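You operate a simulated robot arm through the tools that you are given. There is no shell and no other tool. Be economical: measure what you need, move in short steps, check, and stop when the job is done.

Carry out the task below with a simulated robot arm. There is one attempt and no reset: what you move stays moved.

Task
Gauge sole plate 57 for wear and sort it by the result.
Fine: under the lid with the word at the pointer; slide the bridge back and shut the lid.

Only the result counts: the job must be done as asked and must still hold three seconds after the hand-in. Knocking over, shifting, dropping, spilling or breaking anything else fails it. Lids that push on must go on centred and level and be pressed home; caps that screw on are set level and turned clockwise until they are tight.

Robot
A 6-joint arm with a two-finger parallel gripper, fixed in place. Base frame: the origin is at the foot of the arm, x ahead of it, y to its left, z up; the work surface is at about z = 0.84. Lengths are in m, angles in rad, forces in N, time in s.
With the tool pointing down near the work surface it reaches from about 0.26 to 0.68 m from the base axis. Its first joint turns from -1.152 to 1.152 rad. Payload 2.9 kg.
The TCP is the grasp point between the finger pads, 0.03 m short of the fingertips. In the tool frame z runs along the fingers and y along their closing line. The gripper opens to 0.11 m. The fingers are 0.02 m wide and 0.01 m thick; the gripper's body (0.048 by 0.112 m) begins 0.055 m behind the TCP.
Orientation is that of the tool frame in the base frame, as a unit quaternion [x, y, z, w]. With the fingers straight down and closing along the base's y, the tool's x points along the base's -x, its y along +y and its z along -z.

Tools
- The arm moves only by the tool jog_arm. Its argument "moves" is one flat list of numbers, 6 for each row, row after row: the shift along the tool's x, y, z in units of 30 mm (1.0 is 30 mm), then the turn, a rotation vector about the tool's x, y, z in units of 8 degrees (1.0 is 8 degrees). In form: [x, y, z, rx, ry, rz, x, y, z, rx, ry, rz, ...]. A call has 1 to 20 rows; each row shifts and turns the commanded pose from where the row before left it, along the tool's axes as they then stand. "claw" is the closure, from 0 (fully open) to 1 (shut), set as the call begins (left out, the last holds). A call with a number of a shift or a turn outside -1 to 1 is refused whole. A row lasts 0.2 s, in which the tool goes at most 0.05 m and 0.15 rad; a call with a longer step from one row to the next is refused whole, and so is a gripper value outside its range. A pose out of reach is approached as far as the arm can. The call stops where the force on the tool passes 40 N (or 10 N more than at its start, if that is more) or the arm is blocked; 0.2 s more then pass. The fingers move at their own pace (about 0.108 m/s each) and stop on an object; they squeeze with about 24 N. The grip force told is the motor's: it shows also when the fingers shut on nothing. Time passes only in rows, and 0.2 s behind the last, so rows that do not move let the fingers close. It gives the time, the measured TCP pose, the force on the tool (base axes), the opening and the grip force at its end, in the units of the frame above (readings bear some noise), with the torque about the TCP (base axes, N m) and any sound that the robot's microphone picked up.
- Cameras (640 x 400 px; columns grow to the right, rows downward): "scene" is fixed at [0.0822, 0.4242, 1.3846]; the picture's right is [-0.68, -0.73, 0.00], its down [-0.37, 0.34, -0.87] and it looks along [0.64, -0.59, -0.50] (base axes); focal length 354 px, centre (320, 200). "wrist" rides on the gripper at [0.072, 0.017, -0.103] in the tool frame; the picture's right is [-0.23, 0.97, 0.00], its down [-0.76, -0.18, -0.62] and it looks along [-0.61, -0.14, 0.78] (tool axes); focal length 222 px, centre (320, 200). There is no depth. A picture from a camera that has moved, and an enlarged one, comes with that camera's place and axes in the base frame and with its lens. The place of the scene camera against the robot may be out by one fixed shift of up to 0.018 m in any direction.
- get_image(camera): a new picture of that camera. It takes no simulated time.
- enlarge(camera, box): a new picture of the part [left, top, right, bottom] of that camera's present view, enlarged. It takes no simulated time.
- job_done(): hands the job in; it is judged then, once.

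Work in short steps. Places have to be worked out from the pictures, the camera data and where the tool is seen: move nearer, look again, correct. Check each grasp and each placing, and mend what went wrong. You have 120 turns and 84 pictures in all, those below and enlarged ones among them. Open the gripper and draw the arm clear of the work before you hand the job in, unless the task says otherwise; then end with one line.

The tools are called after ">>>" as name(argument=value, ...) on one line, values as JSON. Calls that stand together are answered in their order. jog_arm: Moves the arm, as the interface text tells. Its arguments: {"type":"object","properties":{"moves":{"type":"array","items":{"type":"number"}},"claw":{"type":"number"}},"required":["moves"]} The other tools are called the same way: get_image (camera) takes a picture; enlarge (camera, box) takes an enlarged picture of a part of a camera's view; job_done () hands the job in.

At the start:

```text
time: 0.0
ee_pos: [0.3864, 0.0908, 1.144]
orientation: [0.0, 1.0, 0.0, 0.001]
ft_force: [-0.1, -0.2, -0.3]
torque: [0.0, -0.04, -0.02]
gripper_width: 0.1099
grip_force: 0.1
```

scene: 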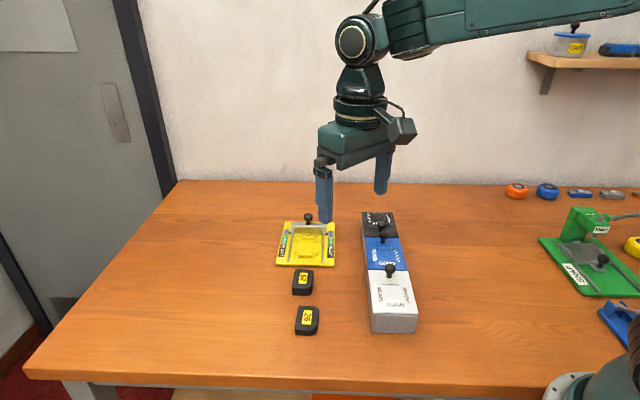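
wrist: 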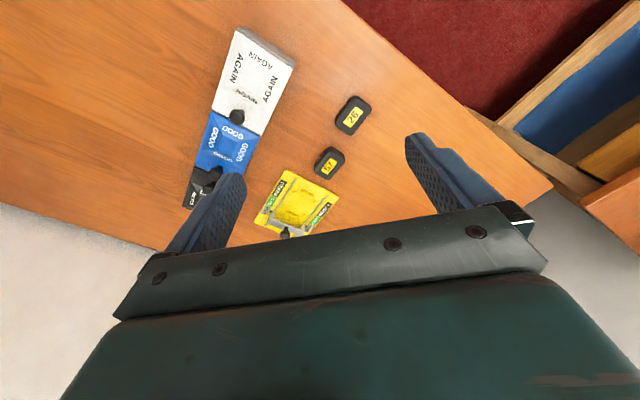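

I start with close views of the gauge, plates and lidded boxes.

>>> enlarge(camera="scene", box=[260, 200, 350, 345])

>>> enlarge(camera="scene", box=[340, 200, 430, 340])

>>> enlarge(camera="wrist", box=[170, 20, 390, 250])

>>> enlarge(camera="scene", box=[500, 170, 640, 380])

```text
2.76 times, centred on (305, 272) of scene
camera zoom: at [0.0822, 0.4242, 1.3846], right [-0.68, -0.73, 0.0], down [-0.37, 0.34, -0.87], along [0.64, -0.59, -0.5], focal length 976 px, centre (361, 0)
```

zoom: 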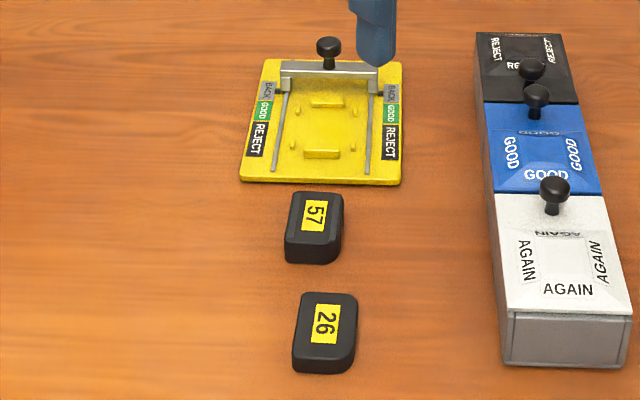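

```text
2.86 times, centred on (385, 270) of scene
camera zoom: at [0.0822, 0.4242, 1.3846], right [-0.68, -0.73, 0.0], down [-0.37, 0.34, -0.87], along [0.64, -0.59, -0.5], focal length 1010 px, centre (134, 0)
```

zoom: 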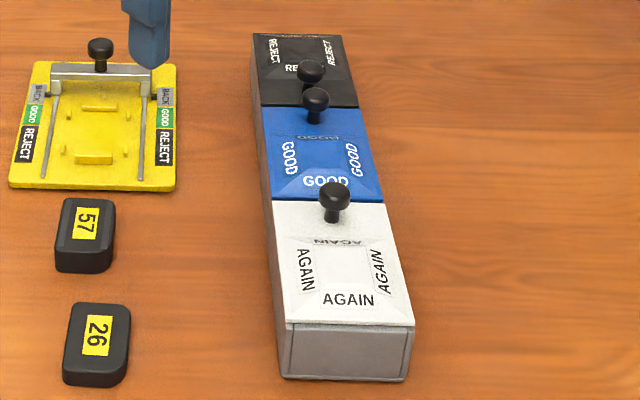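

```text
1.74 times, centred on (280, 135) of wrist
camera zoom: at [0.314, 0.1084, 1.2483], right [0.23, 0.97, 0.0], down [0.76, -0.18, 0.62], along [0.61, -0.14, -0.78], focal length 386 px, centre (390, 313)
```

zoom: 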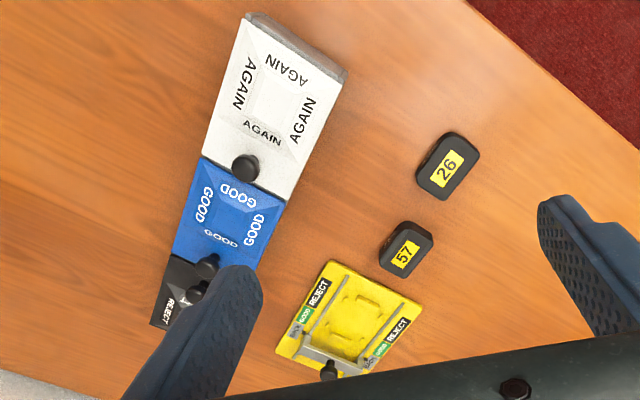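

```text
1.90 times, centred on (570, 275) of scene
camera zoom: at [0.0822, 0.4242, 1.3846], right [-0.68, -0.73, 0.0], down [-0.37, 0.34, -0.87], along [0.64, -0.59, -0.5], focal length 674 px, centre (-156, 57)
```

zoom: 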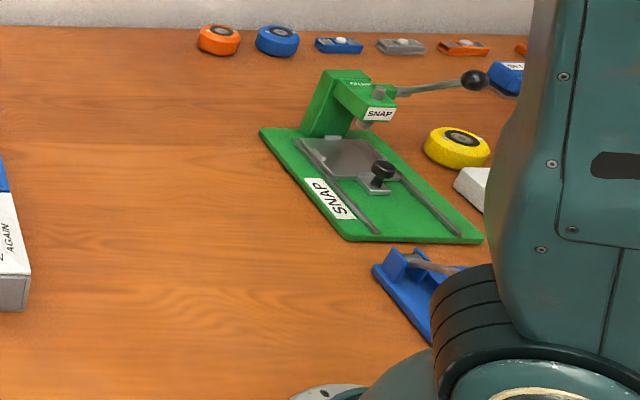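

The plates lie at about (0.53, 0.08) and (0.45, 0.14), the gauge at about (0.615, 0). I move nearer for a better view.

>>> jog_arm(moves=[-0.54, -0.46, 0.79, 0, 0, 0, -0.54, -0.46, 0.79, 0, 0, 0, -0.54, -0.46, 0.79, 0, 0, 0, -0.54, -0.46, 0.79, 0, 0, 0])

>>> get_image(camera="wrist")

```text
time: 1.0
ee_pos: [0.4502, 0.036, 1.052]
orientation: [0.0, 1.0, 0.0, 0.0]
ft_force: [0.0, -0.1, -0.3]
torque: [-0.02, 0.0, 0.0]
gripper_width: 0.1099
grip_force: 0.0
```

```text
77 pictures are left
camera wrist: at [0.3775, 0.054, 1.1545], right [0.23, 0.97, 0.0], down [0.76, -0.18, 0.62], along [0.61, -0.14, -0.78], focal length 222 px, centre (320, 200)
```

wrist: 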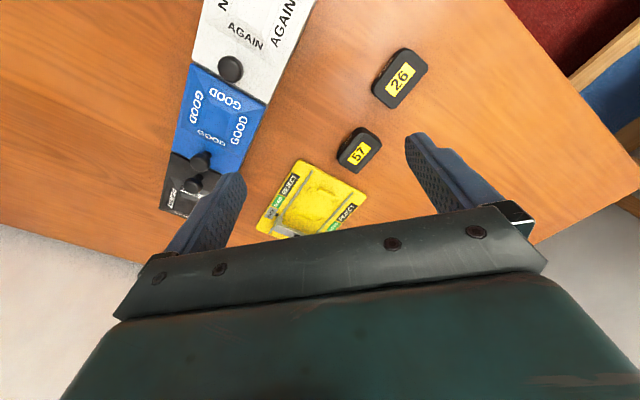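

The hand hides the far part; I move ahead to look down at the gauge.

>>> jog_arm(moves=[-1, 0, 0, 0, 0, 0, -1, 0, 0, 0, 0, 0, -1, 0, 0, 0, 0, 0, -1, 0, 0, 0, 0, 0, 0, 0, 0, 0, 0, 0])

>>> enlarge(camera="wrist", box=[130, 0, 450, 200])

>>> get_image(camera="scene")

```text
time: 2.2
ee_pos: [0.5716, 0.0355, 1.0501]
orientation: [0.0, 1.0, 0.0, 0.0]
ft_force: [-0.1, 0.1, 0.7]
torque: [0.01, 0.0, -0.01]
gripper_width: 0.1101
grip_force: 0.0
```

```text
2.00 times, centred on (290, 100) of wrist
camera zoom: at [0.4982, 0.0523, 1.1534], right [0.23, 0.97, 0.0], down [0.76, -0.18, 0.62], along [0.61, -0.14, -0.78], focal length 444 px, centre (380, 400)
```

zoom: 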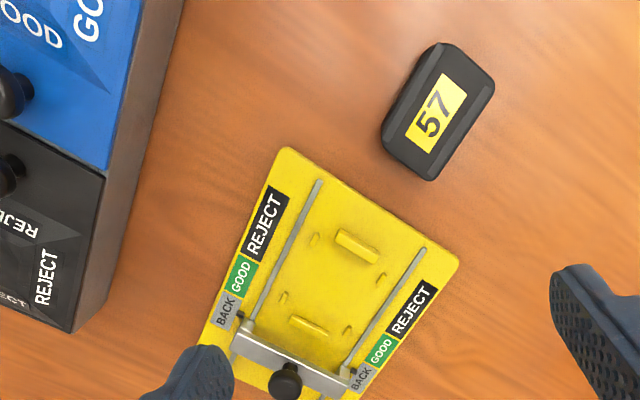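

```text
75 pictures are left
```

scene: 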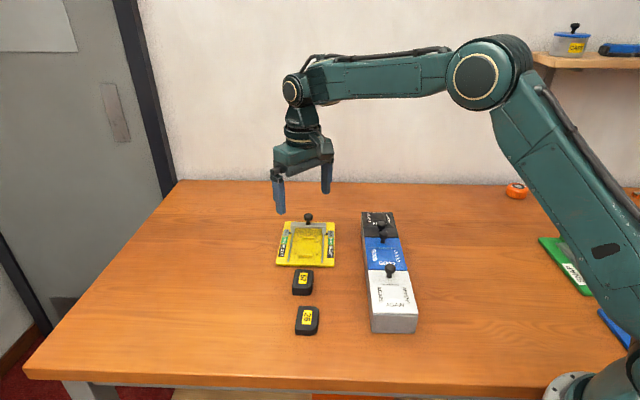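

Gauge axes are at 45°; nest centre about (0.623, -0.011). I enlarge the nest, plate and lids for details.

>>> enlarge(camera="wrist", box=[230, 70, 370, 200])

>>> enlarge(camera="wrist", box=[310, 10, 390, 100])

>>> enlarge(camera="scene", box=[265, 205, 345, 275])

>>> enlarge(camera="scene", box=[350, 205, 420, 280])

>>> enlarge(camera="scene", box=[280, 262, 335, 340])

```text
3.08 times, centred on (300, 135) of wrist
camera zoom: at [0.4982, 0.0523, 1.1534], right [0.23, 0.97, 0.0], down [0.76, -0.18, 0.62], along [0.61, -0.14, -0.78], focal length 684 px, centre (382, 400)
```

zoom: 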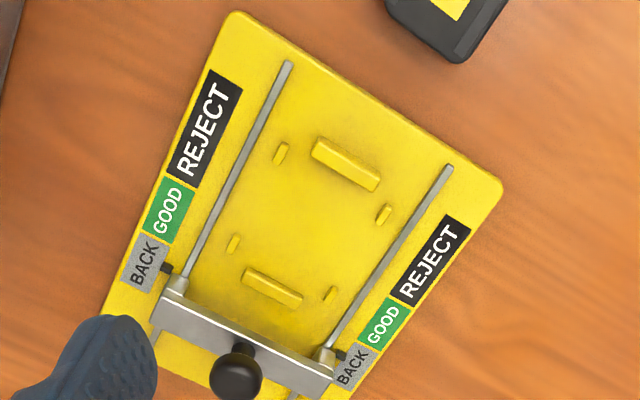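

```text
4.44 times, centred on (350, 55) of wrist
camera zoom: at [0.4982, 0.0523, 1.1534], right [0.23, 0.97, 0.0], down [0.76, -0.18, 0.62], along [0.61, -0.14, -0.78], focal length 987 px, centre (187, 844)
```

zoom: 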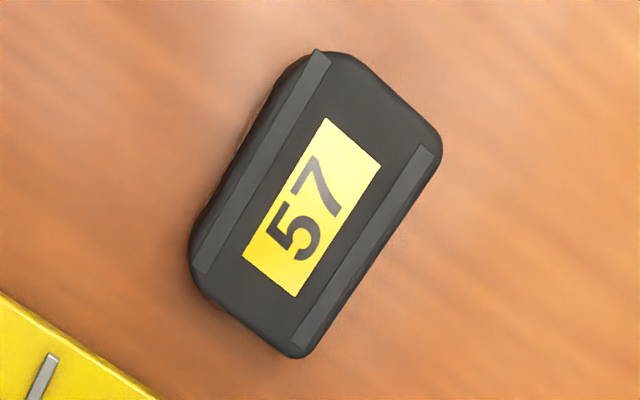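

```text
5.71 times, centred on (305, 240) of scene
camera zoom: at [0.0823, 0.4242, 1.3846], right [-0.68, -0.73, 0.0], down [-0.37, 0.34, -0.87], along [0.64, -0.59, -0.5], focal length 2021 px, centre (406, -29)
```

zoom: 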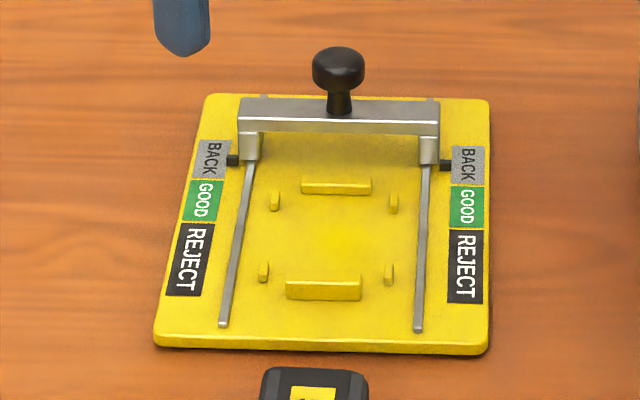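

```text
5.33 times, centred on (385, 242) of scene
camera zoom: at [0.0823, 0.4242, 1.3846], right [-0.68, -0.73, 0.0], down [-0.37, 0.34, -0.87], along [0.64, -0.59, -0.5], focal length 1886 px, centre (-27, -27)
```

zoom: 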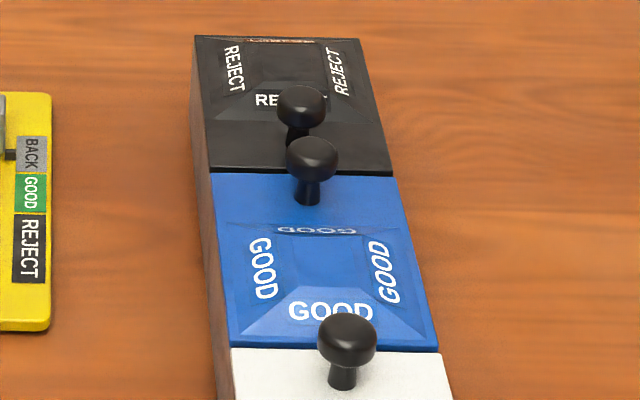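

```text
5.13 times, centred on (308, 301) of scene
camera zoom: at [0.0823, 0.4242, 1.3846], right [-0.68, -0.73, 0.0], down [-0.37, 0.34, -0.87], along [0.64, -0.59, -0.5], focal length 1813 px, centre (384, -318)
```

zoom: 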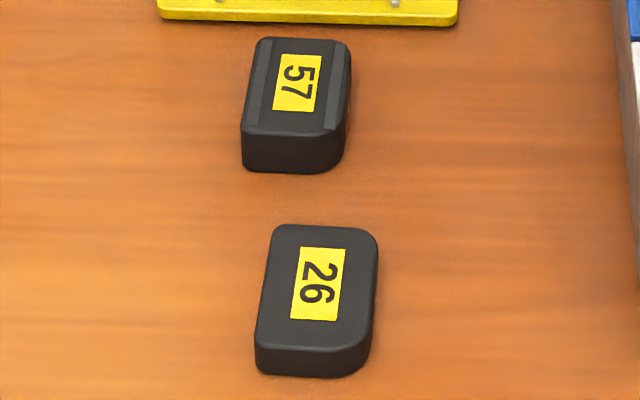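

Plate 57 carries two grey strips lengthwise (possibly ramps), already parallel to the nest. I turn the tool 45° to line up with it and go above it.

>>> jog_arm(moves=[0, 0, 0, 0, 0, 0.9375, 0, 0, 0, 0, 0, 0.9375, 0, 0, 0, 0, 0, 0.9375, 0, 0, 0, 0, 0, 0.9375, 0, 0, 0, 0, 0, 0.9375, 0, 0, 0, 0, 0, 0.9375, 0.92, 0.03, 0.5, 0, 0, 0, 0.92, 0.03, 0.5, 0, 0, 0, 0, 0, 0, 0, 0, 0])

>>> get_image(camera="wrist")

>>> get_image(camera="scene")

```text
time: 4.2
ee_pos: [0.532, 0.0763, 1.0192]
orientation: [0.383, 0.924, 0.0, 0.0]
ft_force: [0.7, 0.7, 0.1]
torque: [0.01, 0.01, 0.0]
gripper_width: 0.11
grip_force: 0.1
```

```text
69 pictures are left
camera wrist: at [0.4926, 0.1395, 1.1228], right [0.85, 0.53, 0.0], down [0.41, -0.66, 0.62], along [0.33, -0.53, -0.78], focal length 222 px, centre (320, 200)
```

wrist: 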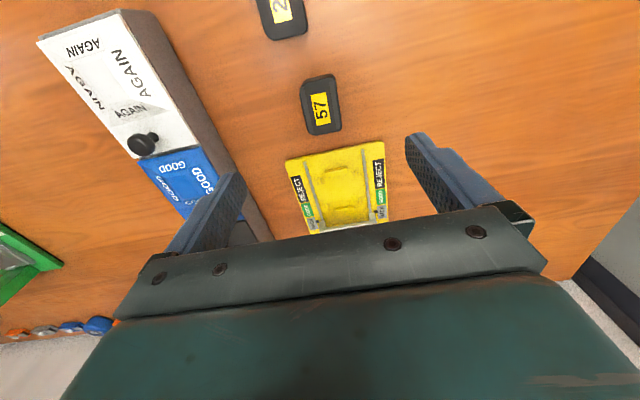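

```text
68 pictures are left
```

scene: 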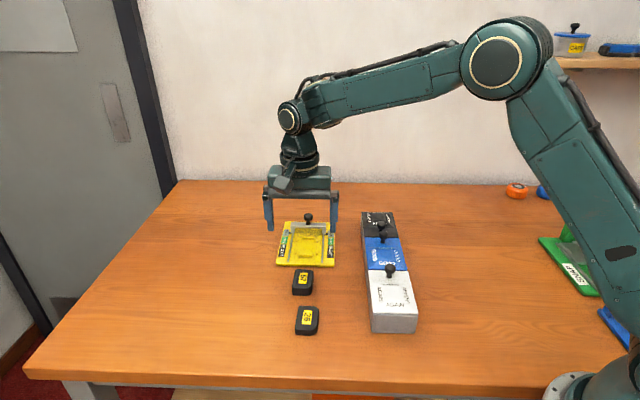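

The plate lies almost exactly below the TCP. I go down partway and take a close view of it.

>>> jog_arm(moves=[0, 0, 1, 0, 0, 0, 0, 0, 1, 0, 0, 0, 0, 0, 0, 0, 0, 0])

>>> enlarge(camera="wrist", box=[240, 60, 400, 200])

>>> enlarge(camera="scene", box=[285, 260, 325, 300])

```text
time: 5.0
ee_pos: [0.5336, 0.0752, 0.9594]
orientation: [0.383, 0.924, 0.0, 0.0]
ft_force: [-1.6, -0.8, 0.3]
torque: [-0.04, 0.01, 0.02]
gripper_width: 0.1101
grip_force: 0.1
```

```text
2.86 times, centred on (320, 130) of wrist
camera zoom: at [0.4937, 0.1383, 1.0634], right [0.85, 0.53, 0.0], down [0.41, -0.66, 0.62], along [0.33, -0.53, -0.78], focal length 635 px, centre (320, 400)
```

zoom: 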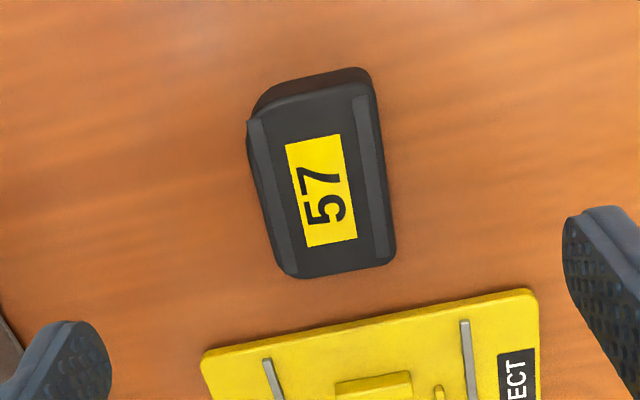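

```text
10.00 times, centred on (305, 280) of scene
camera zoom: at [0.0822, 0.4242, 1.3846], right [-0.68, -0.73, 0.0], down [-0.37, 0.34, -0.87], along [0.64, -0.59, -0.5], focal length 3536 px, centre (470, -600)
```

zoom: 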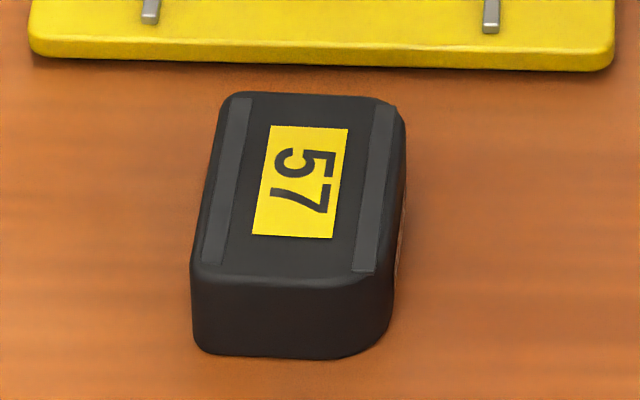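

I enlarge further to measure the plate's shape: whether the top is sloped and its exact yaw.

>>> enlarge(camera="wrist", box=[295, 75, 345, 165])

>>> enlarge(camera="wrist", box=[290, 0, 360, 80])

```text
4.44 times, centred on (320, 120) of wrist
camera zoom: at [0.4937, 0.1383, 1.0634], right [0.85, 0.53, 0.0], down [0.41, -0.66, 0.62], along [0.33, -0.53, -0.78], focal length 987 px, centre (320, 556)
```

zoom: 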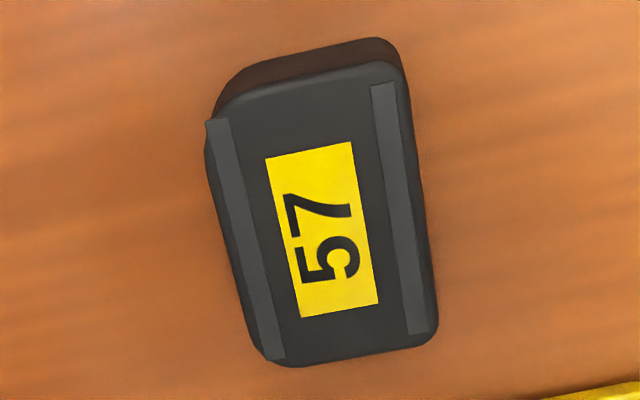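

```text
5.00 times, centred on (325, 40) of wrist
camera zoom: at [0.4937, 0.1383, 1.0634], right [0.85, 0.53, 0.0], down [0.41, -0.66, 0.62], along [0.33, -0.53, -0.78], focal length 1111 px, centre (295, 1000)
```

zoom: 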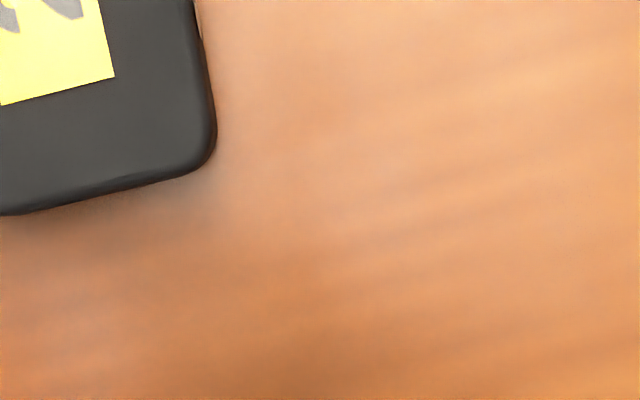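

The plate's centre is about (0.5346, 0.0745), within 1–2 mm of the TCP, height ~23 mm. I descend so the tips are just off the table and then grip.

>>> jog_arm(moves=[-0.04, 0, 0.9, 0, 0, 0, 0, 0, 0.9, 0, 0, 0, 0, 0, 0.6, 0, 0, 0, 0, 0, 0.36, 0, 0, 0])

>>> jog_arm(moves=[0, 0, 0, 0, 0, 0, 0, 0, 0, 0, 0, 0, 0, 0, 0, 0, 0, 0], claw=1)

>>> enlarge(camera="scene", box=[250, 190, 370, 310])

```text
time: 6.0
ee_pos: [0.5341, 0.0753, 0.8783]
orientation: [0.383, 0.924, 0.0, 0.0]
ft_force: [0.1, -0.3, -0.4]
torque: [0.01, 0.0, 0.0]
gripper_width: 0.1102
grip_force: 0.0
```

```text
time: 6.8
ee_pos: [0.5334, 0.0744, 0.8769]
orientation: [0.383, 0.924, 0.0, -0.001]
ft_force: [0.1, -0.9, -0.3]
torque: [-0.01, 0.02, -0.04]
gripper_width: 0.0415
grip_force: 23.9
```

```text
3.33 times, centred on (310, 250) of scene
camera zoom: at [0.0823, 0.4242, 1.3846], right [-0.68, -0.73, 0.0], down [-0.37, 0.34, -0.87], along [0.64, -0.59, -0.5], focal length 1179 px, centre (353, 33)
```

zoom: 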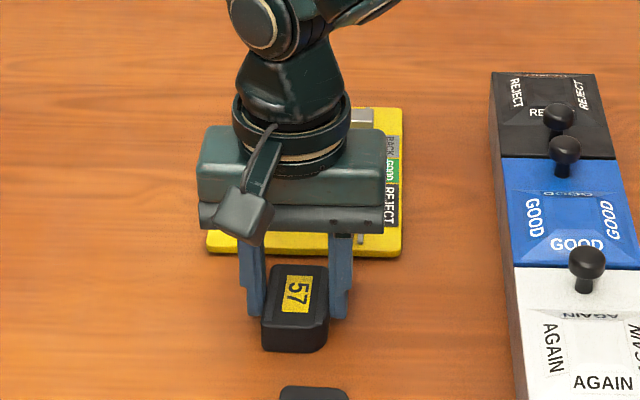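

Grip holds at 41.5 mm width. I lift it and inspect its shape.

>>> jog_arm(moves=[0, 0, -0.9, 0, 0, 0, 0, 0, -0.9, 0, 0, 0, 0, 0, -0.9, 0, 0, 0, 0, 0, 0, 0, 0, 0])

>>> enlarge(camera="wrist", box=[220, 60, 420, 200])

>>> enlarge(camera="scene", box=[270, 220, 340, 280])

```text
time: 7.8
ee_pos: [0.5338, 0.0762, 0.9613]
orientation: [0.383, 0.924, 0.0, -0.001]
ft_force: [-0.7, 0.7, -1.2]
torque: [-0.02, -0.02, 0.0]
gripper_width: 0.0413
grip_force: 24.5
```

```text
2.86 times, centred on (320, 130) of wrist
camera zoom: at [0.4941, 0.1389, 1.0645], right [0.85, 0.53, 0.0], down [0.41, -0.66, 0.62], along [0.33, -0.53, -0.78], focal length 635 px, centre (320, 400)
```

zoom: 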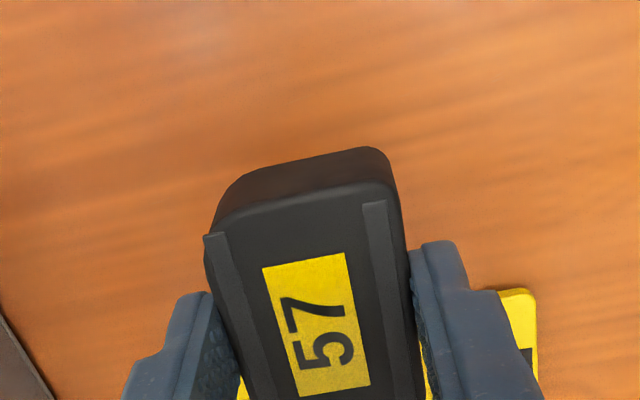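

```text
6.67 times, centred on (305, 250) of scene
camera zoom: at [0.0823, 0.4242, 1.3846], right [-0.68, -0.73, 0.0], down [-0.37, 0.34, -0.87], along [0.64, -0.59, -0.5], focal length 2357 px, centre (420, -133)
```

zoom: 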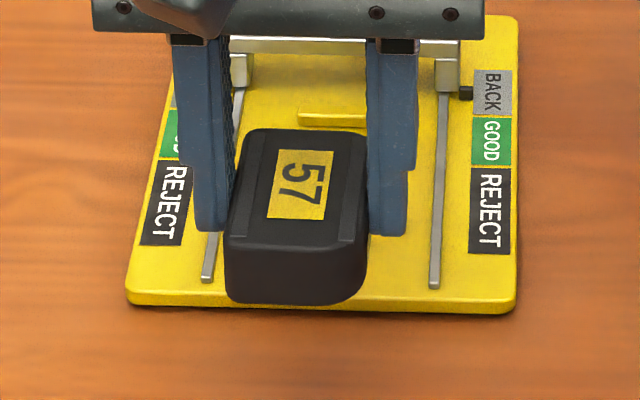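

Plate is held square. I carry it at this height over the nest centre (0.623, -0.011).

>>> jog_arm(moves=[-0.83, 0.01, 0, 0, 0, 0, -0.83, 0.01, 0, 0, 0, 0, -0.83, 0.01, 0, 0, 0, 0, -0.83, 0.01, 0, 0, 0, 0, -0.83, 0, 0, 0, 0, 0, 0, 0, 0, 0, 0, 0])

>>> enlarge(camera="wrist", box=[220, 60, 420, 200])

>>> enlarge(camera="scene", box=[260, 190, 350, 275])

```text
time: 9.2
ee_pos: [0.6238, -0.0105, 0.959]
orientation: [0.383, 0.924, 0.001, 0.0]
ft_force: [-0.4, 0.7, -1.2]
torque: [-0.01, 0.0, 0.01]
gripper_width: 0.0412
grip_force: 23.8
```

```text
2.86 times, centred on (320, 130) of wrist
camera zoom: at [0.5834, 0.0525, 1.0626], right [0.85, 0.53, 0.0], down [0.41, -0.66, 0.62], along [0.33, -0.53, -0.78], focal length 635 px, centre (320, 400)
```

zoom: 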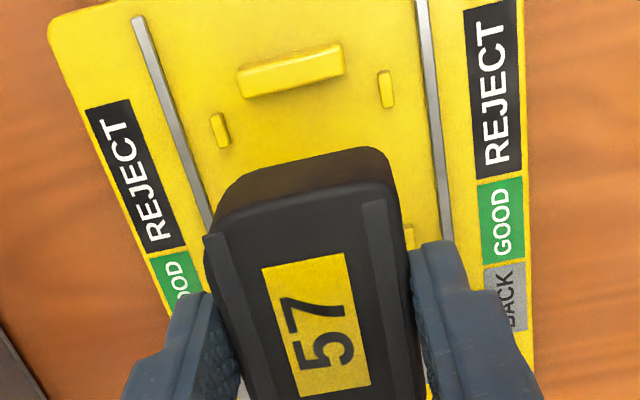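

```text
4.71 times, centred on (305, 232) of scene
camera zoom: at [0.0823, 0.4242, 1.3846], right [-0.68, -0.73, 0.0], down [-0.37, 0.34, -0.87], along [0.64, -0.59, -0.5], focal length 1664 px, centre (391, 47)
```

zoom: 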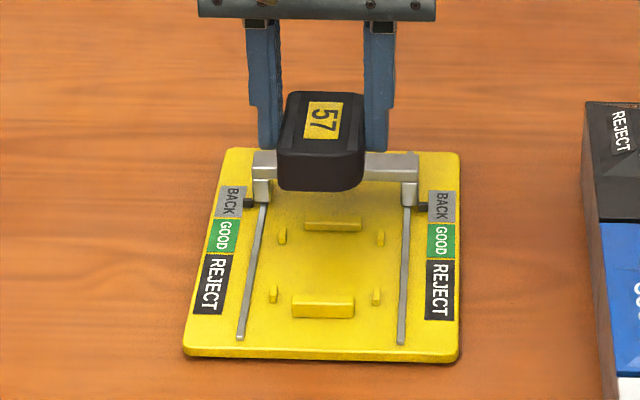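

Lugs and pegs match my estimates. I lower the plate gently into the nest.

>>> jog_arm(moves=[0, -0.02, 0.7, 0, 0, 0, 0, 0, 0.7, 0, 0, 0, 0, 0, 0.4, 0, 0, 0, 0, 0, 0, 0, 0, 0])

>>> enlarge(camera="wrist", box=[220, 60, 420, 200])

>>> enlarge(camera="scene", box=[270, 205, 340, 275])

```text
time: 10.2
ee_pos: [0.6241, -0.0113, 0.9051]
orientation: [0.383, 0.924, 0.0, 0.0]
ft_force: [0.0, -0.1, -0.7]
torque: [0.03, -0.01, 0.02]
gripper_width: 0.0414
grip_force: 24.4
```

```text
2.86 times, centred on (320, 130) of wrist
camera zoom: at [0.5834, 0.052, 1.0078], right [0.85, 0.53, 0.0], down [0.41, -0.66, 0.62], along [0.33, -0.53, -0.78], focal length 635 px, centre (320, 400)
```

zoom: 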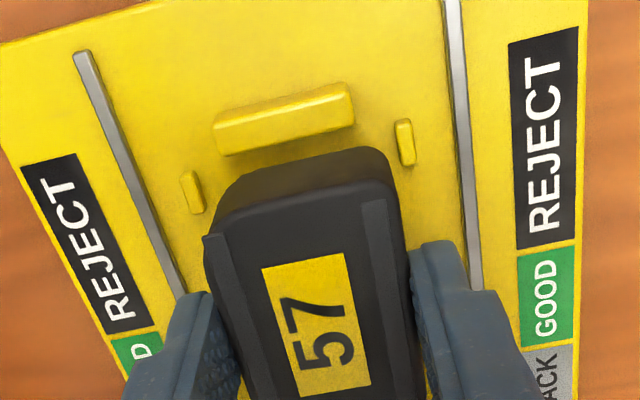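

```text
5.71 times, centred on (305, 240) of scene
camera zoom: at [0.0823, 0.4242, 1.3846], right [-0.68, -0.73, 0.0], down [-0.37, 0.34, -0.87], along [0.64, -0.59, -0.5], focal length 2021 px, centre (406, -29)
```

zoom: 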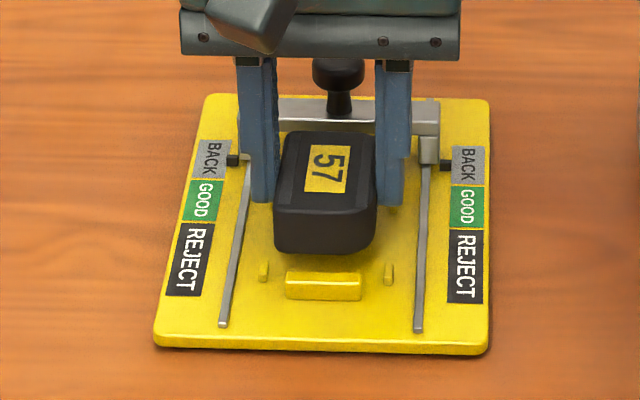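

Aligned; I lower the last ~18 mm in small steps.

>>> jog_arm(moves=[0, 0, 0.2, 0, 0, 0, 0, 0, 0.15, 0, 0, 0, 0, 0, 0.1, 0, 0, 0, 0, 0, 0.07, 0, 0, 0, 0, 0, 0, 0, 0, 0])

>>> enlarge(camera="wrist", box=[220, 60, 420, 200])

>>> enlarge(camera="scene", box=[270, 205, 340, 275])

```text
time: 11.4
ee_pos: [0.6235, -0.0112, 0.8878]
orientation: [0.382, 0.924, 0.0, 0.0]
ft_force: [-0.6, -0.1, -0.6]
torque: [0.01, -0.02, -0.01]
gripper_width: 0.0411
grip_force: 23.4
```

```text
2.86 times, centred on (320, 130) of wrist
camera zoom: at [0.5835, 0.0516, 0.9923], right [0.85, 0.53, 0.0], down [0.41, -0.66, 0.62], along [0.33, -0.53, -0.78], focal length 635 px, centre (320, 400)
```

zoom: 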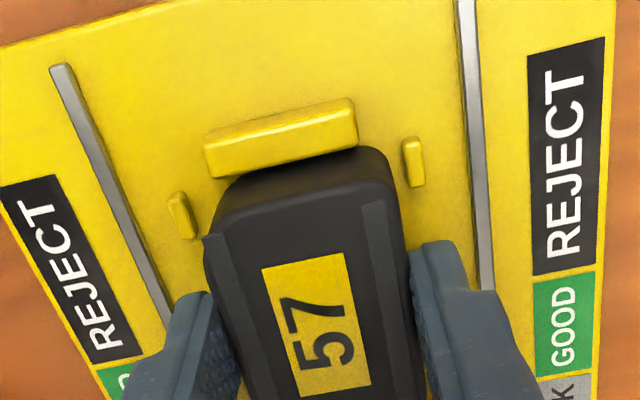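

```text
5.71 times, centred on (305, 240) of scene
camera zoom: at [0.0823, 0.4242, 1.3846], right [-0.68, -0.73, 0.0], down [-0.37, 0.34, -0.87], along [0.64, -0.59, -0.5], focal length 2021 px, centre (406, -29)
```

zoom: 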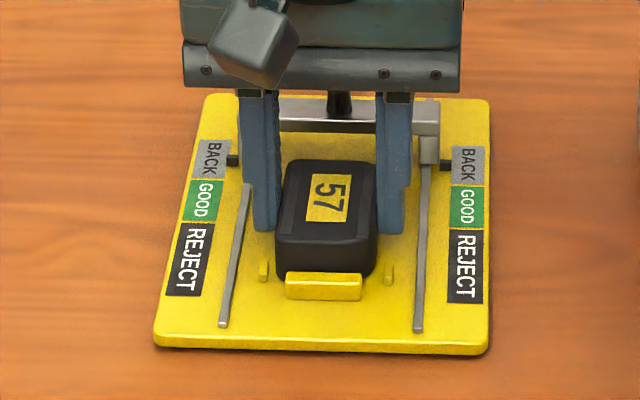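

The plate looks very close to the near lug, so I shift ~1.2 mm toward the bridge and lower on, watching the force.

>>> jog_arm(moves=[-0.04, 0, 0, 0, 0, 0, 0, 0, 0.06, 0, 0, 0, 0, 0, 0.04, 0, 0, 0, 0, 0, 0, 0, 0, 0])

>>> enlarge(camera="wrist", box=[250, 80, 390, 200])

```text
time: 12.4
ee_pos: [0.6233, -0.0143, 0.8881]
orientation: [0.383, 0.924, 0.0, 0.001]
ft_force: [-10.8, 0.8, 21.7]
torque: [0.0, 0.5, -0.01]
gripper_width: 0.0412
grip_force: 24.6
```

```text
3.33 times, centred on (320, 140) of wrist
camera zoom: at [0.5842, 0.0509, 0.9913], right [0.85, 0.53, 0.0], down [0.41, -0.66, 0.62], along [0.33, -0.53, -0.78], focal length 740 px, centre (320, 400)
```

zoom: 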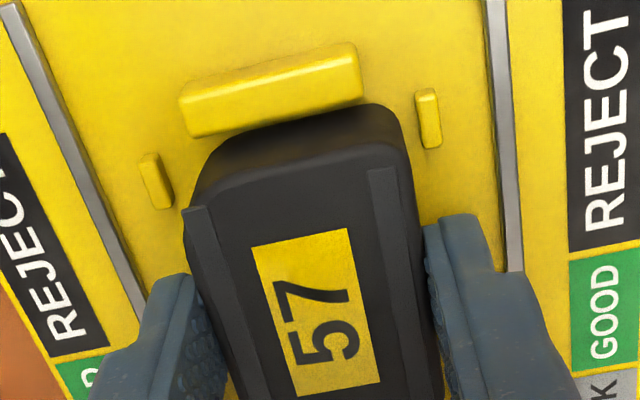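

Contact at TCP 0.888, i.e. plate bottom ≈0.851, consistent with the nest floor. I relieve the push and open the fingers slightly.

>>> jog_arm(moves=[0, 0, -0.08, 0, 0, 0, 0, 0, 0, 0, 0, 0])

>>> jog_arm(moves=[0, 0, 0, 0, 0, 0, 0, 0, 0, 0, 0, 0], claw=0.54)

>>> enlarge(camera="wrist", box=[250, 80, 390, 200])

>>> enlarge(camera="scene", box=[270, 205, 340, 275])

```text
time: 13.0
ee_pos: [0.6245, -0.0131, 0.8881]
orientation: [0.383, 0.924, 0.0, -0.001]
ft_force: [-5.9, -2.2, 12.8]
torque: [-0.12, 0.13, -0.04]
gripper_width: 0.0413
grip_force: 24.1
```

```text
time: 13.6
ee_pos: [0.6236, -0.0123, 0.8868]
orientation: [0.382, 0.924, 0.001, 0.001]
ft_force: [-0.7, 0.4, 0.2]
torque: [0.0, 0.01, -0.04]
gripper_width: 0.0507
grip_force: 0.0
```

```text
3.33 times, centred on (320, 140) of wrist
camera zoom: at [0.5846, 0.0512, 0.9909], right [0.85, 0.53, 0.0], down [0.41, -0.66, 0.62], along [0.33, -0.53, -0.78], focal length 740 px, centre (320, 400)
```

zoom: 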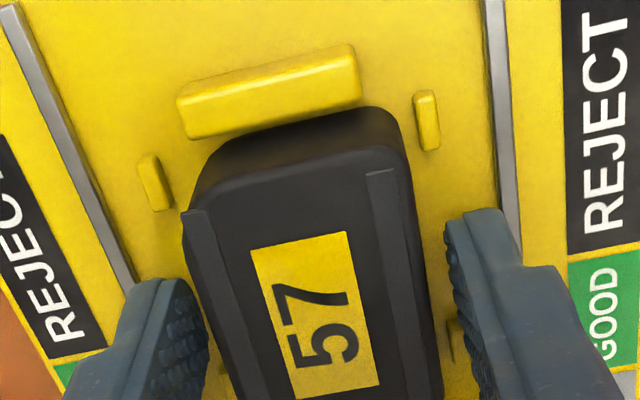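

```text
5.71 times, centred on (305, 240) of scene
camera zoom: at [0.0822, 0.4242, 1.3846], right [-0.68, -0.73, 0.0], down [-0.37, 0.34, -0.87], along [0.64, -0.59, -0.5], focal length 2021 px, centre (406, -29)
```

zoom: 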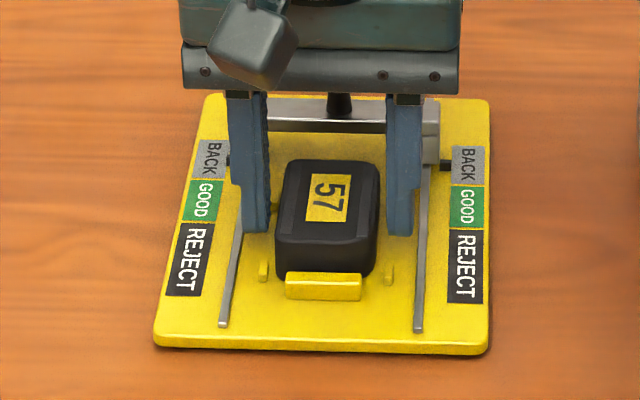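

Released. I raise the hand straight up and view the seating.

>>> jog_arm(moves=[0, 0, -0.8, 0, 0, 0, 0, 0, -1, 0, 0, 0, 0, 0, -1, 0, 0, 0, 0, 0, -1, 0, 0, 0, 0, 0, 0, 0, 0, 0])

>>> enlarge(camera="wrist", box=[240, 60, 400, 200])

>>> enlarge(camera="scene", box=[275, 205, 335, 270])

```text
time: 14.8
ee_pos: [0.6247, -0.0135, 1.0014]
orientation: [0.382, 0.924, 0.0, 0.001]
ft_force: [0.5, 0.7, 0.2]
torque: [0.02, 0.0, 0.02]
gripper_width: 0.0508
grip_force: 0.1
```

```text
2.86 times, centred on (320, 130) of wrist
camera zoom: at [0.5863, 0.05, 1.1051], right [0.85, 0.53, 0.0], down [0.41, -0.66, 0.62], along [0.33, -0.53, -0.78], focal length 635 px, centre (320, 400)
```

zoom: 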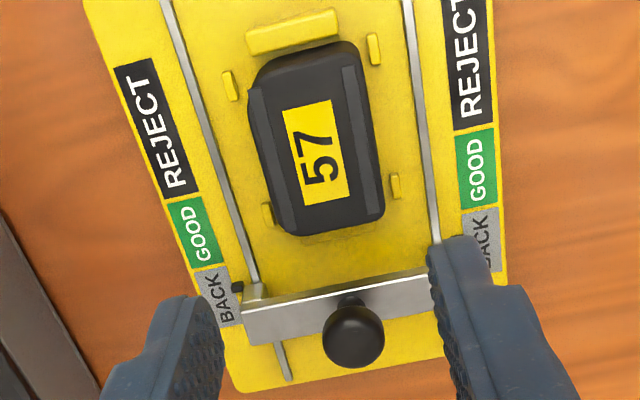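

```text
6.15 times, centred on (305, 238) of scene
camera zoom: at [0.0822, 0.4242, 1.3846], right [-0.68, -0.73, 0.0], down [-0.37, 0.34, -0.87], along [0.64, -0.59, -0.5], focal length 2176 px, centre (412, -31)
```

zoom: 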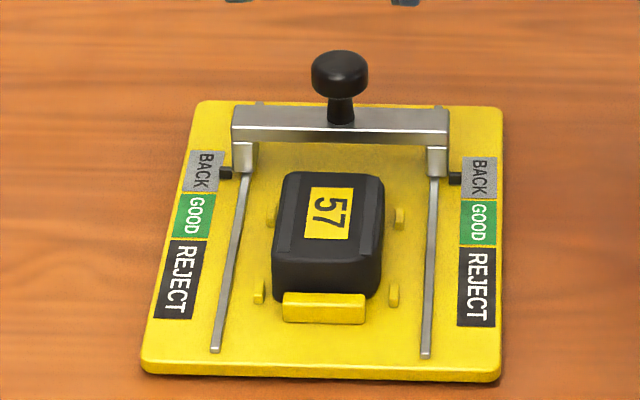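

The plate sits level in the nest (top ≈0.873). The bridge knob is at about (0.666, -0.054); I move above it.

>>> jog_arm(moves=[-0.98, 0.01, 0, 0, 0, 0, -0.98, 0.01, 0, 0, 0, 0, 0, 0, 0.7, 0, 0, 0, 0, 0, 0.7, 0, 0, 0, 0, 0, 0, 0, 0, 0])

>>> enlarge(camera="wrist", box=[240, 60, 400, 200])

>>> enlarge(camera="scene", box=[260, 180, 350, 270])

```text
time: 16.0
ee_pos: [0.672, -0.0544, 0.9604]
orientation: [0.383, 0.924, 0.0, -0.001]
ft_force: [-0.4, 0.7, -1.1]
torque: [0.01, 0.02, 0.01]
gripper_width: 0.051
grip_force: 0.1
out of reach, approached as far as the arm can: row 4
```

```text
2.86 times, centred on (320, 130) of wrist
camera zoom: at [0.6313, 0.0096, 1.0641], right [0.85, 0.53, 0.0], down [0.41, -0.66, 0.62], along [0.33, -0.53, -0.78], focal length 635 px, centre (320, 400)
```

zoom: 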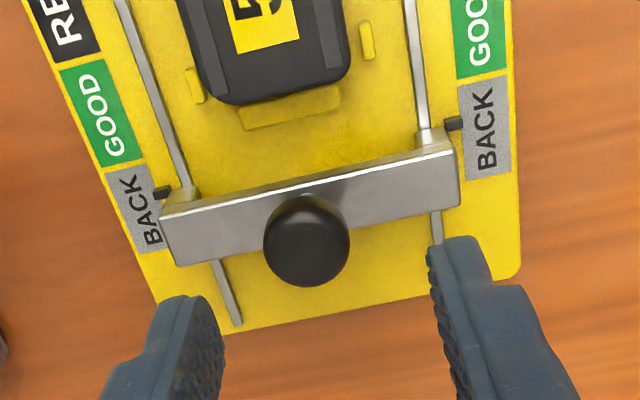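

```text
4.44 times, centred on (305, 225) of scene
camera zoom: at [0.0822, 0.4242, 1.3846], right [-0.68, -0.73, 0.0], down [-0.37, 0.34, -0.87], along [0.64, -0.59, -0.5], focal length 1572 px, centre (387, 89)
```

zoom: 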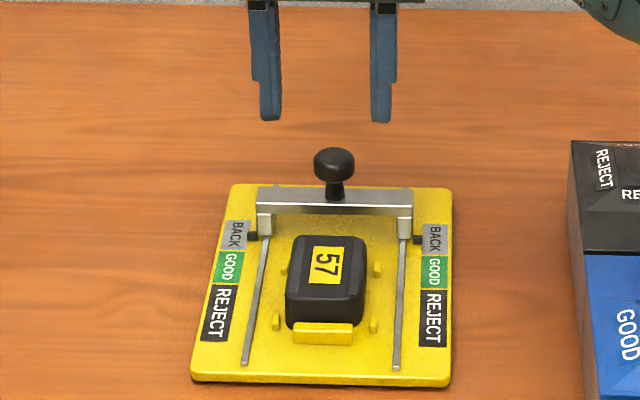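

The plate is between both lugs. Row 4 was reported out of reach, so I take a still reading before going down.

>>> jog_arm(moves=[0, 0, 0, 0, 0, 0, 0, 0, 0, 0, 0, 0])

```text
time: 16.6
ee_pos: [0.6694, -0.0535, 0.9597]
orientation: [0.383, 0.924, -0.001, -0.001]
ft_force: [-0.2, 0.1, -0.2]
torque: [-0.02, -0.02, -0.03]
gripper_width: 0.0505
grip_force: 0.0
```

TCP is at (0.669, -0.0535). I shift 3 mm along -y of the tool to centre on the knob and descend in two parts.

>>> jog_arm(moves=[0, -0.1, 0.3, 0, 0, 0, 0, 0, 0.4, 0, 0, 0, 0, 0, 0, 0, 0, 0])

>>> enlarge(camera="wrist", box=[220, 80, 420, 220])

>>> enlarge(camera="scene", box=[265, 180, 345, 260])

```text
time: 17.4
ee_pos: [0.6722, -0.0575, 0.9417]
orientation: [0.383, 0.924, 0.0, -0.001]
ft_force: [0.5, -0.3, 0.4]
torque: [0.01, 0.02, 0.01]
gripper_width: 0.0507
grip_force: 0.1
out of reach, approached as far as the arm can: row 1
```

```text
2.86 times, centred on (320, 150) of wrist
camera zoom: at [0.6338, 0.0071, 1.0445], right [0.85, 0.53, 0.0], down [0.41, -0.66, 0.62], along [0.33, -0.53, -0.78], focal length 635 px, centre (320, 343)
```

zoom: 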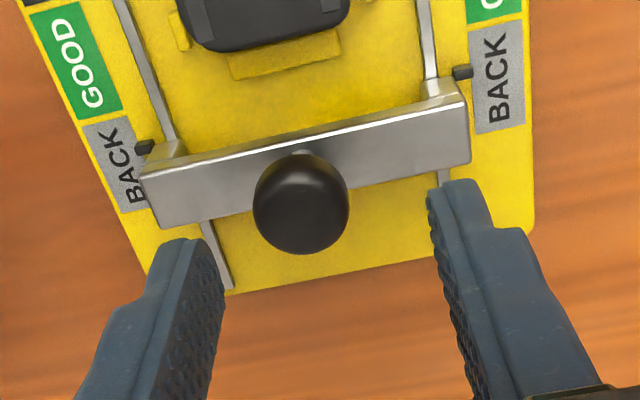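

```text
5.00 times, centred on (305, 220) of scene
camera zoom: at [0.0822, 0.4242, 1.3846], right [-0.68, -0.73, 0.0], down [-0.37, 0.34, -0.87], along [0.64, -0.59, -0.5], focal length 1768 px, centre (395, 100)
```

zoom: 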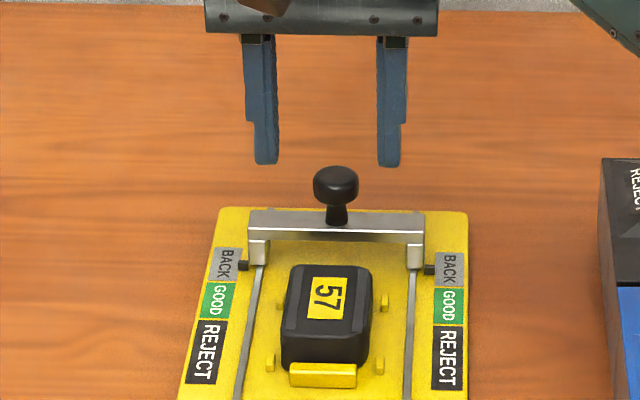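

The knob is ~5 mm to the tool's -y side and its head spans z ≈0.890–0.908. I correct and descend to TCP ≈0.913.

>>> jog_arm(moves=[0, -0.16, 0, 0, 0, 0, 0, 0, 0.5, 0, 0, 0, 0, 0, 0.45, 0, 0, 0, 0, 0, 0, 0, 0, 0])

>>> enlarge(camera="wrist", box=[220, 80, 420, 220])

>>> enlarge(camera="scene", box=[265, 180, 345, 260])

```text
time: 18.4
ee_pos: [0.6755, -0.0612, 0.9114]
orientation: [0.383, 0.924, -0.001, -0.001]
ft_force: [-0.4, 0.2, 0.1]
torque: [0.01, -0.02, 0.0]
gripper_width: 0.0507
grip_force: 0.1
out of reach, approached as far as the arm can: row 1, 3
```

```text
2.86 times, centred on (320, 150) of wrist
camera zoom: at [0.6364, 0.0026, 1.0159], right [0.85, 0.53, 0.0], down [0.41, -0.66, 0.62], along [0.33, -0.53, -0.78], focal length 635 px, centre (320, 343)
```

zoom: 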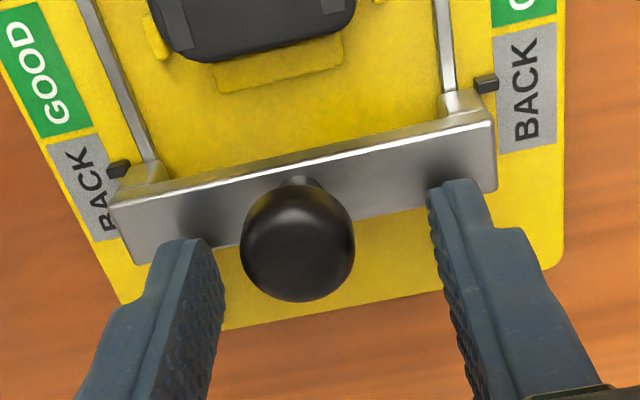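

```text
5.00 times, centred on (305, 220) of scene
camera zoom: at [0.0822, 0.4242, 1.3846], right [-0.68, -0.73, 0.0], down [-0.37, 0.34, -0.87], along [0.64, -0.59, -0.5], focal length 1768 px, centre (395, 100)
```

zoom: 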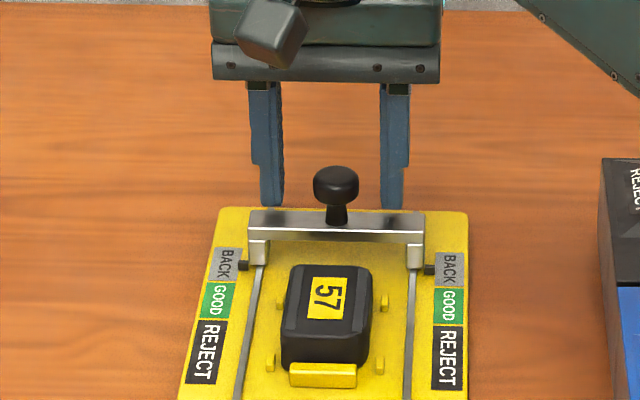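

The pose drifted outward near the reach limit: the knob is now ~9 mm to tool +x and ~5 mm to -y. I correct with a slight lift.

>>> jog_arm(moves=[0, 0, -0.12, 0, 0, 0, 0.28, 0, 0, 0, 0, 0, 0, -0.16, 0, 0, 0, 0, 0, 0, 0, 0, 0, 0])

>>> enlarge(camera="wrist", box=[220, 80, 420, 220])

```text
time: 19.4
ee_pos: [0.6762, -0.0581, 0.9166]
orientation: [0.383, 0.924, -0.001, -0.002]
ft_force: [0.0, 0.4, -0.5]
torque: [-0.01, 0.0, 0.01]
gripper_width: 0.0508
grip_force: 0.0
out of reach, approached as far as the arm can: row 2, 3
```

```text
2.86 times, centred on (320, 150) of wrist
camera zoom: at [0.6362, 0.0043, 1.0206], right [0.85, 0.53, 0.0], down [0.41, -0.66, 0.62], along [0.33, -0.53, -0.78], focal length 635 px, centre (320, 343)
```

zoom: 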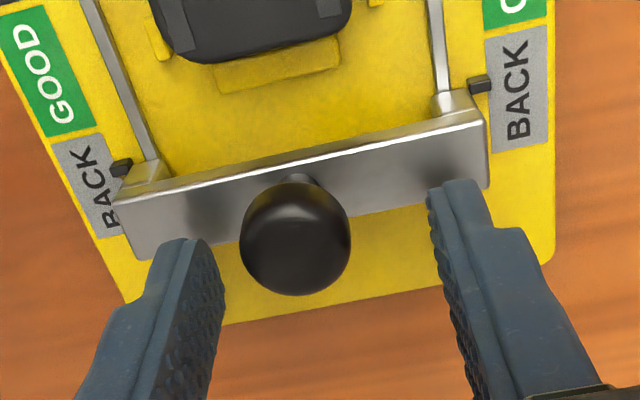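

The arm did not follow the x-shift. I back off upward and inward to see how it obeys.

>>> jog_arm(moves=[0, 0, -0.7, 0, 0, 0, 0.5, 0, 0, 0, 0, 0, 0, 0, 0, 0, 0, 0])

>>> jog_arm(moves=[0, 0, 0, 0, 0, 0])

```text
time: 20.2
ee_pos: [0.6729, -0.0492, 0.9397]
orientation: [0.383, 0.924, 0.001, -0.001]
ft_force: [-0.8, -1.0, -0.6]
torque: [0.05, -0.04, -0.02]
gripper_width: 0.0506
grip_force: 0.0
out of reach, approached as far as the arm can: row 2
```

```text
time: 20.6
ee_pos: [0.6745, -0.0506, 0.939]
orientation: [0.382, 0.924, 0.0, 0.0]
ft_force: [-0.3, -0.2, 0.9]
torque: [0.02, -0.03, 0.02]
gripper_width: 0.0505
grip_force: 0.1
```

>>> jog_arm(moves=[0, 0, -0.7, 0, 0, 0, 0.7, -0.7, 0, 0, 0, 0, 0, 0, 0, 0, 0, 0])

>>> jog_arm(moves=[0, 0, 0, 0, 0, 0])

```text
time: 21.4
ee_pos: [0.6457, -0.0493, 0.9622]
orientation: [0.384, 0.923, 0.001, 0.0]
ft_force: [0.4, 0.5, -0.4]
torque: [0.01, 0.04, 0.02]
gripper_width: 0.0504
grip_force: 0.2
```

```text
time: 21.8
ee_pos: [0.6441, -0.05, 0.9614]
orientation: [0.383, 0.924, 0.0, 0.001]
ft_force: [-0.4, 0.1, 0.8]
torque: [0.01, 0.01, 0.02]
gripper_width: 0.0505
grip_force: 0.0
```

The vertical reach ends just before the knob (0.668, -0.057). I tilt the tool 12° (tips outward, closing line level) so that the wrist stays inside, and approach again.

>>> jog_arm(moves=[0, 0, 0, 0, -0.75, 0, 0, 0, 0, 0, -0.75, 0, -0.22, 0.2, 0.5, 0, 0, 0, -0.22, 0.2, 0.49, 0, 0, 0, 0, 0, 0, 0, 0, 0])

>>> enlarge(camera="wrist", box=[220, 80, 420, 220])

>>> enlarge(camera="scene", box=[265, 180, 345, 260])

```text
time: 23.0
ee_pos: [0.6665, -0.0542, 0.9345]
orientation: [0.381, 0.919, -0.041, 0.096]
ft_force: [0.5, 0.1, -0.5]
torque: [0.02, 0.0, 0.01]
gripper_width: 0.0506
grip_force: 0.0
```

```text
2.86 times, centred on (320, 150) of wrist
camera zoom: at [0.6127, 0.0231, 1.0204], right [0.85, 0.53, 0.05], down [0.31, -0.56, 0.77], along [0.43, -0.64, -0.64], focal length 635 px, centre (320, 343)
```

zoom: 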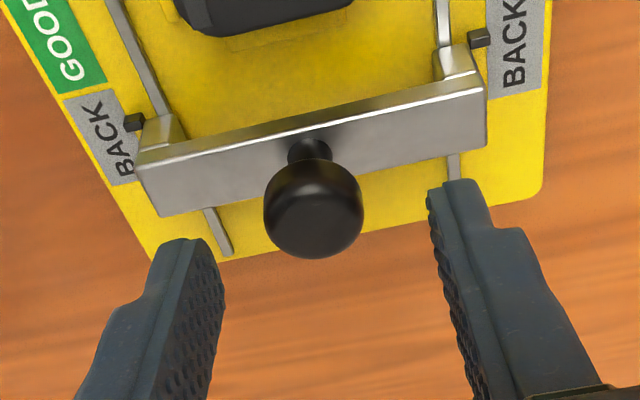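

```text
5.00 times, centred on (305, 220) of scene
camera zoom: at [0.0822, 0.4242, 1.3847], right [-0.68, -0.73, 0.0], down [-0.37, 0.34, -0.87], along [0.64, -0.59, -0.5], focal length 1768 px, centre (395, 100)
```

zoom: 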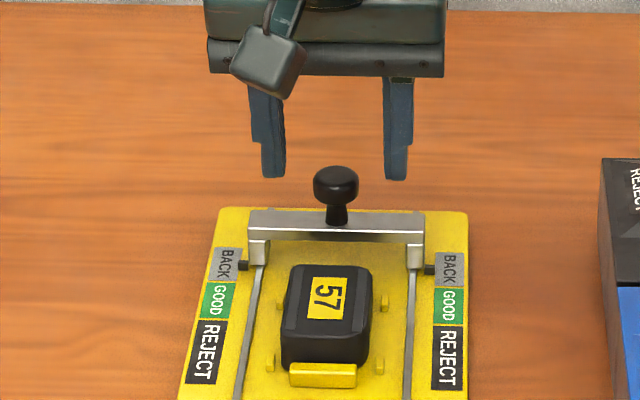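

In reach and centred. I descend vertically ~21 mm to straddle the knob and look once more.

>>> jog_arm(moves=[0.07, -0.02, 0.35, 0, 0, 0, 0.06, -0.01, 0.33, 0, 0, 0, 0, 0, 0, 0, 0, 0])

>>> enlarge(camera="scene", box=[265, 180, 345, 260])

>>> enlarge(camera="wrist", box=[220, 80, 420, 220])

```text
time: 23.8
ee_pos: [0.667, -0.0543, 0.9137]
orientation: [0.381, 0.919, -0.04, 0.096]
ft_force: [0.2, 0.7, -0.1]
torque: [0.01, 0.02, -0.01]
gripper_width: 0.0503
grip_force: 0.2
```

```text
5.00 times, centred on (305, 220) of scene
camera zoom: at [0.0822, 0.4242, 1.3846], right [-0.68, -0.73, 0.0], down [-0.37, 0.34, -0.87], along [0.64, -0.59, -0.5], focal length 1768 px, centre (395, 100)
```

zoom: 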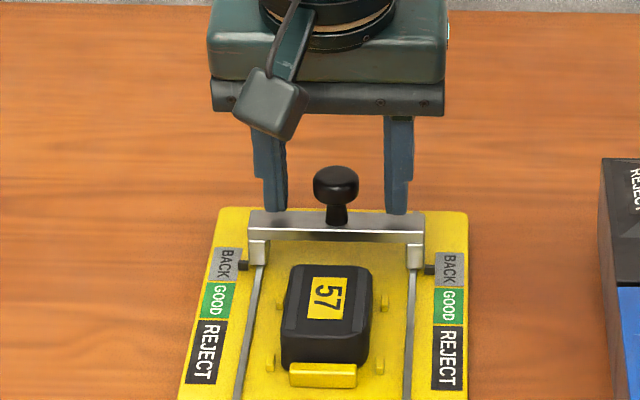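

```text
2.86 times, centred on (320, 150) of wrist
camera zoom: at [0.6132, 0.0222, 0.9988], right [0.85, 0.53, 0.05], down [0.31, -0.56, 0.77], along [0.43, -0.63, -0.64], focal length 635 px, centre (320, 343)
```

zoom: 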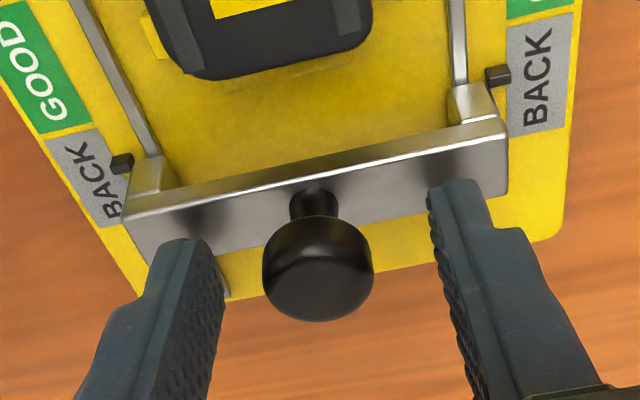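

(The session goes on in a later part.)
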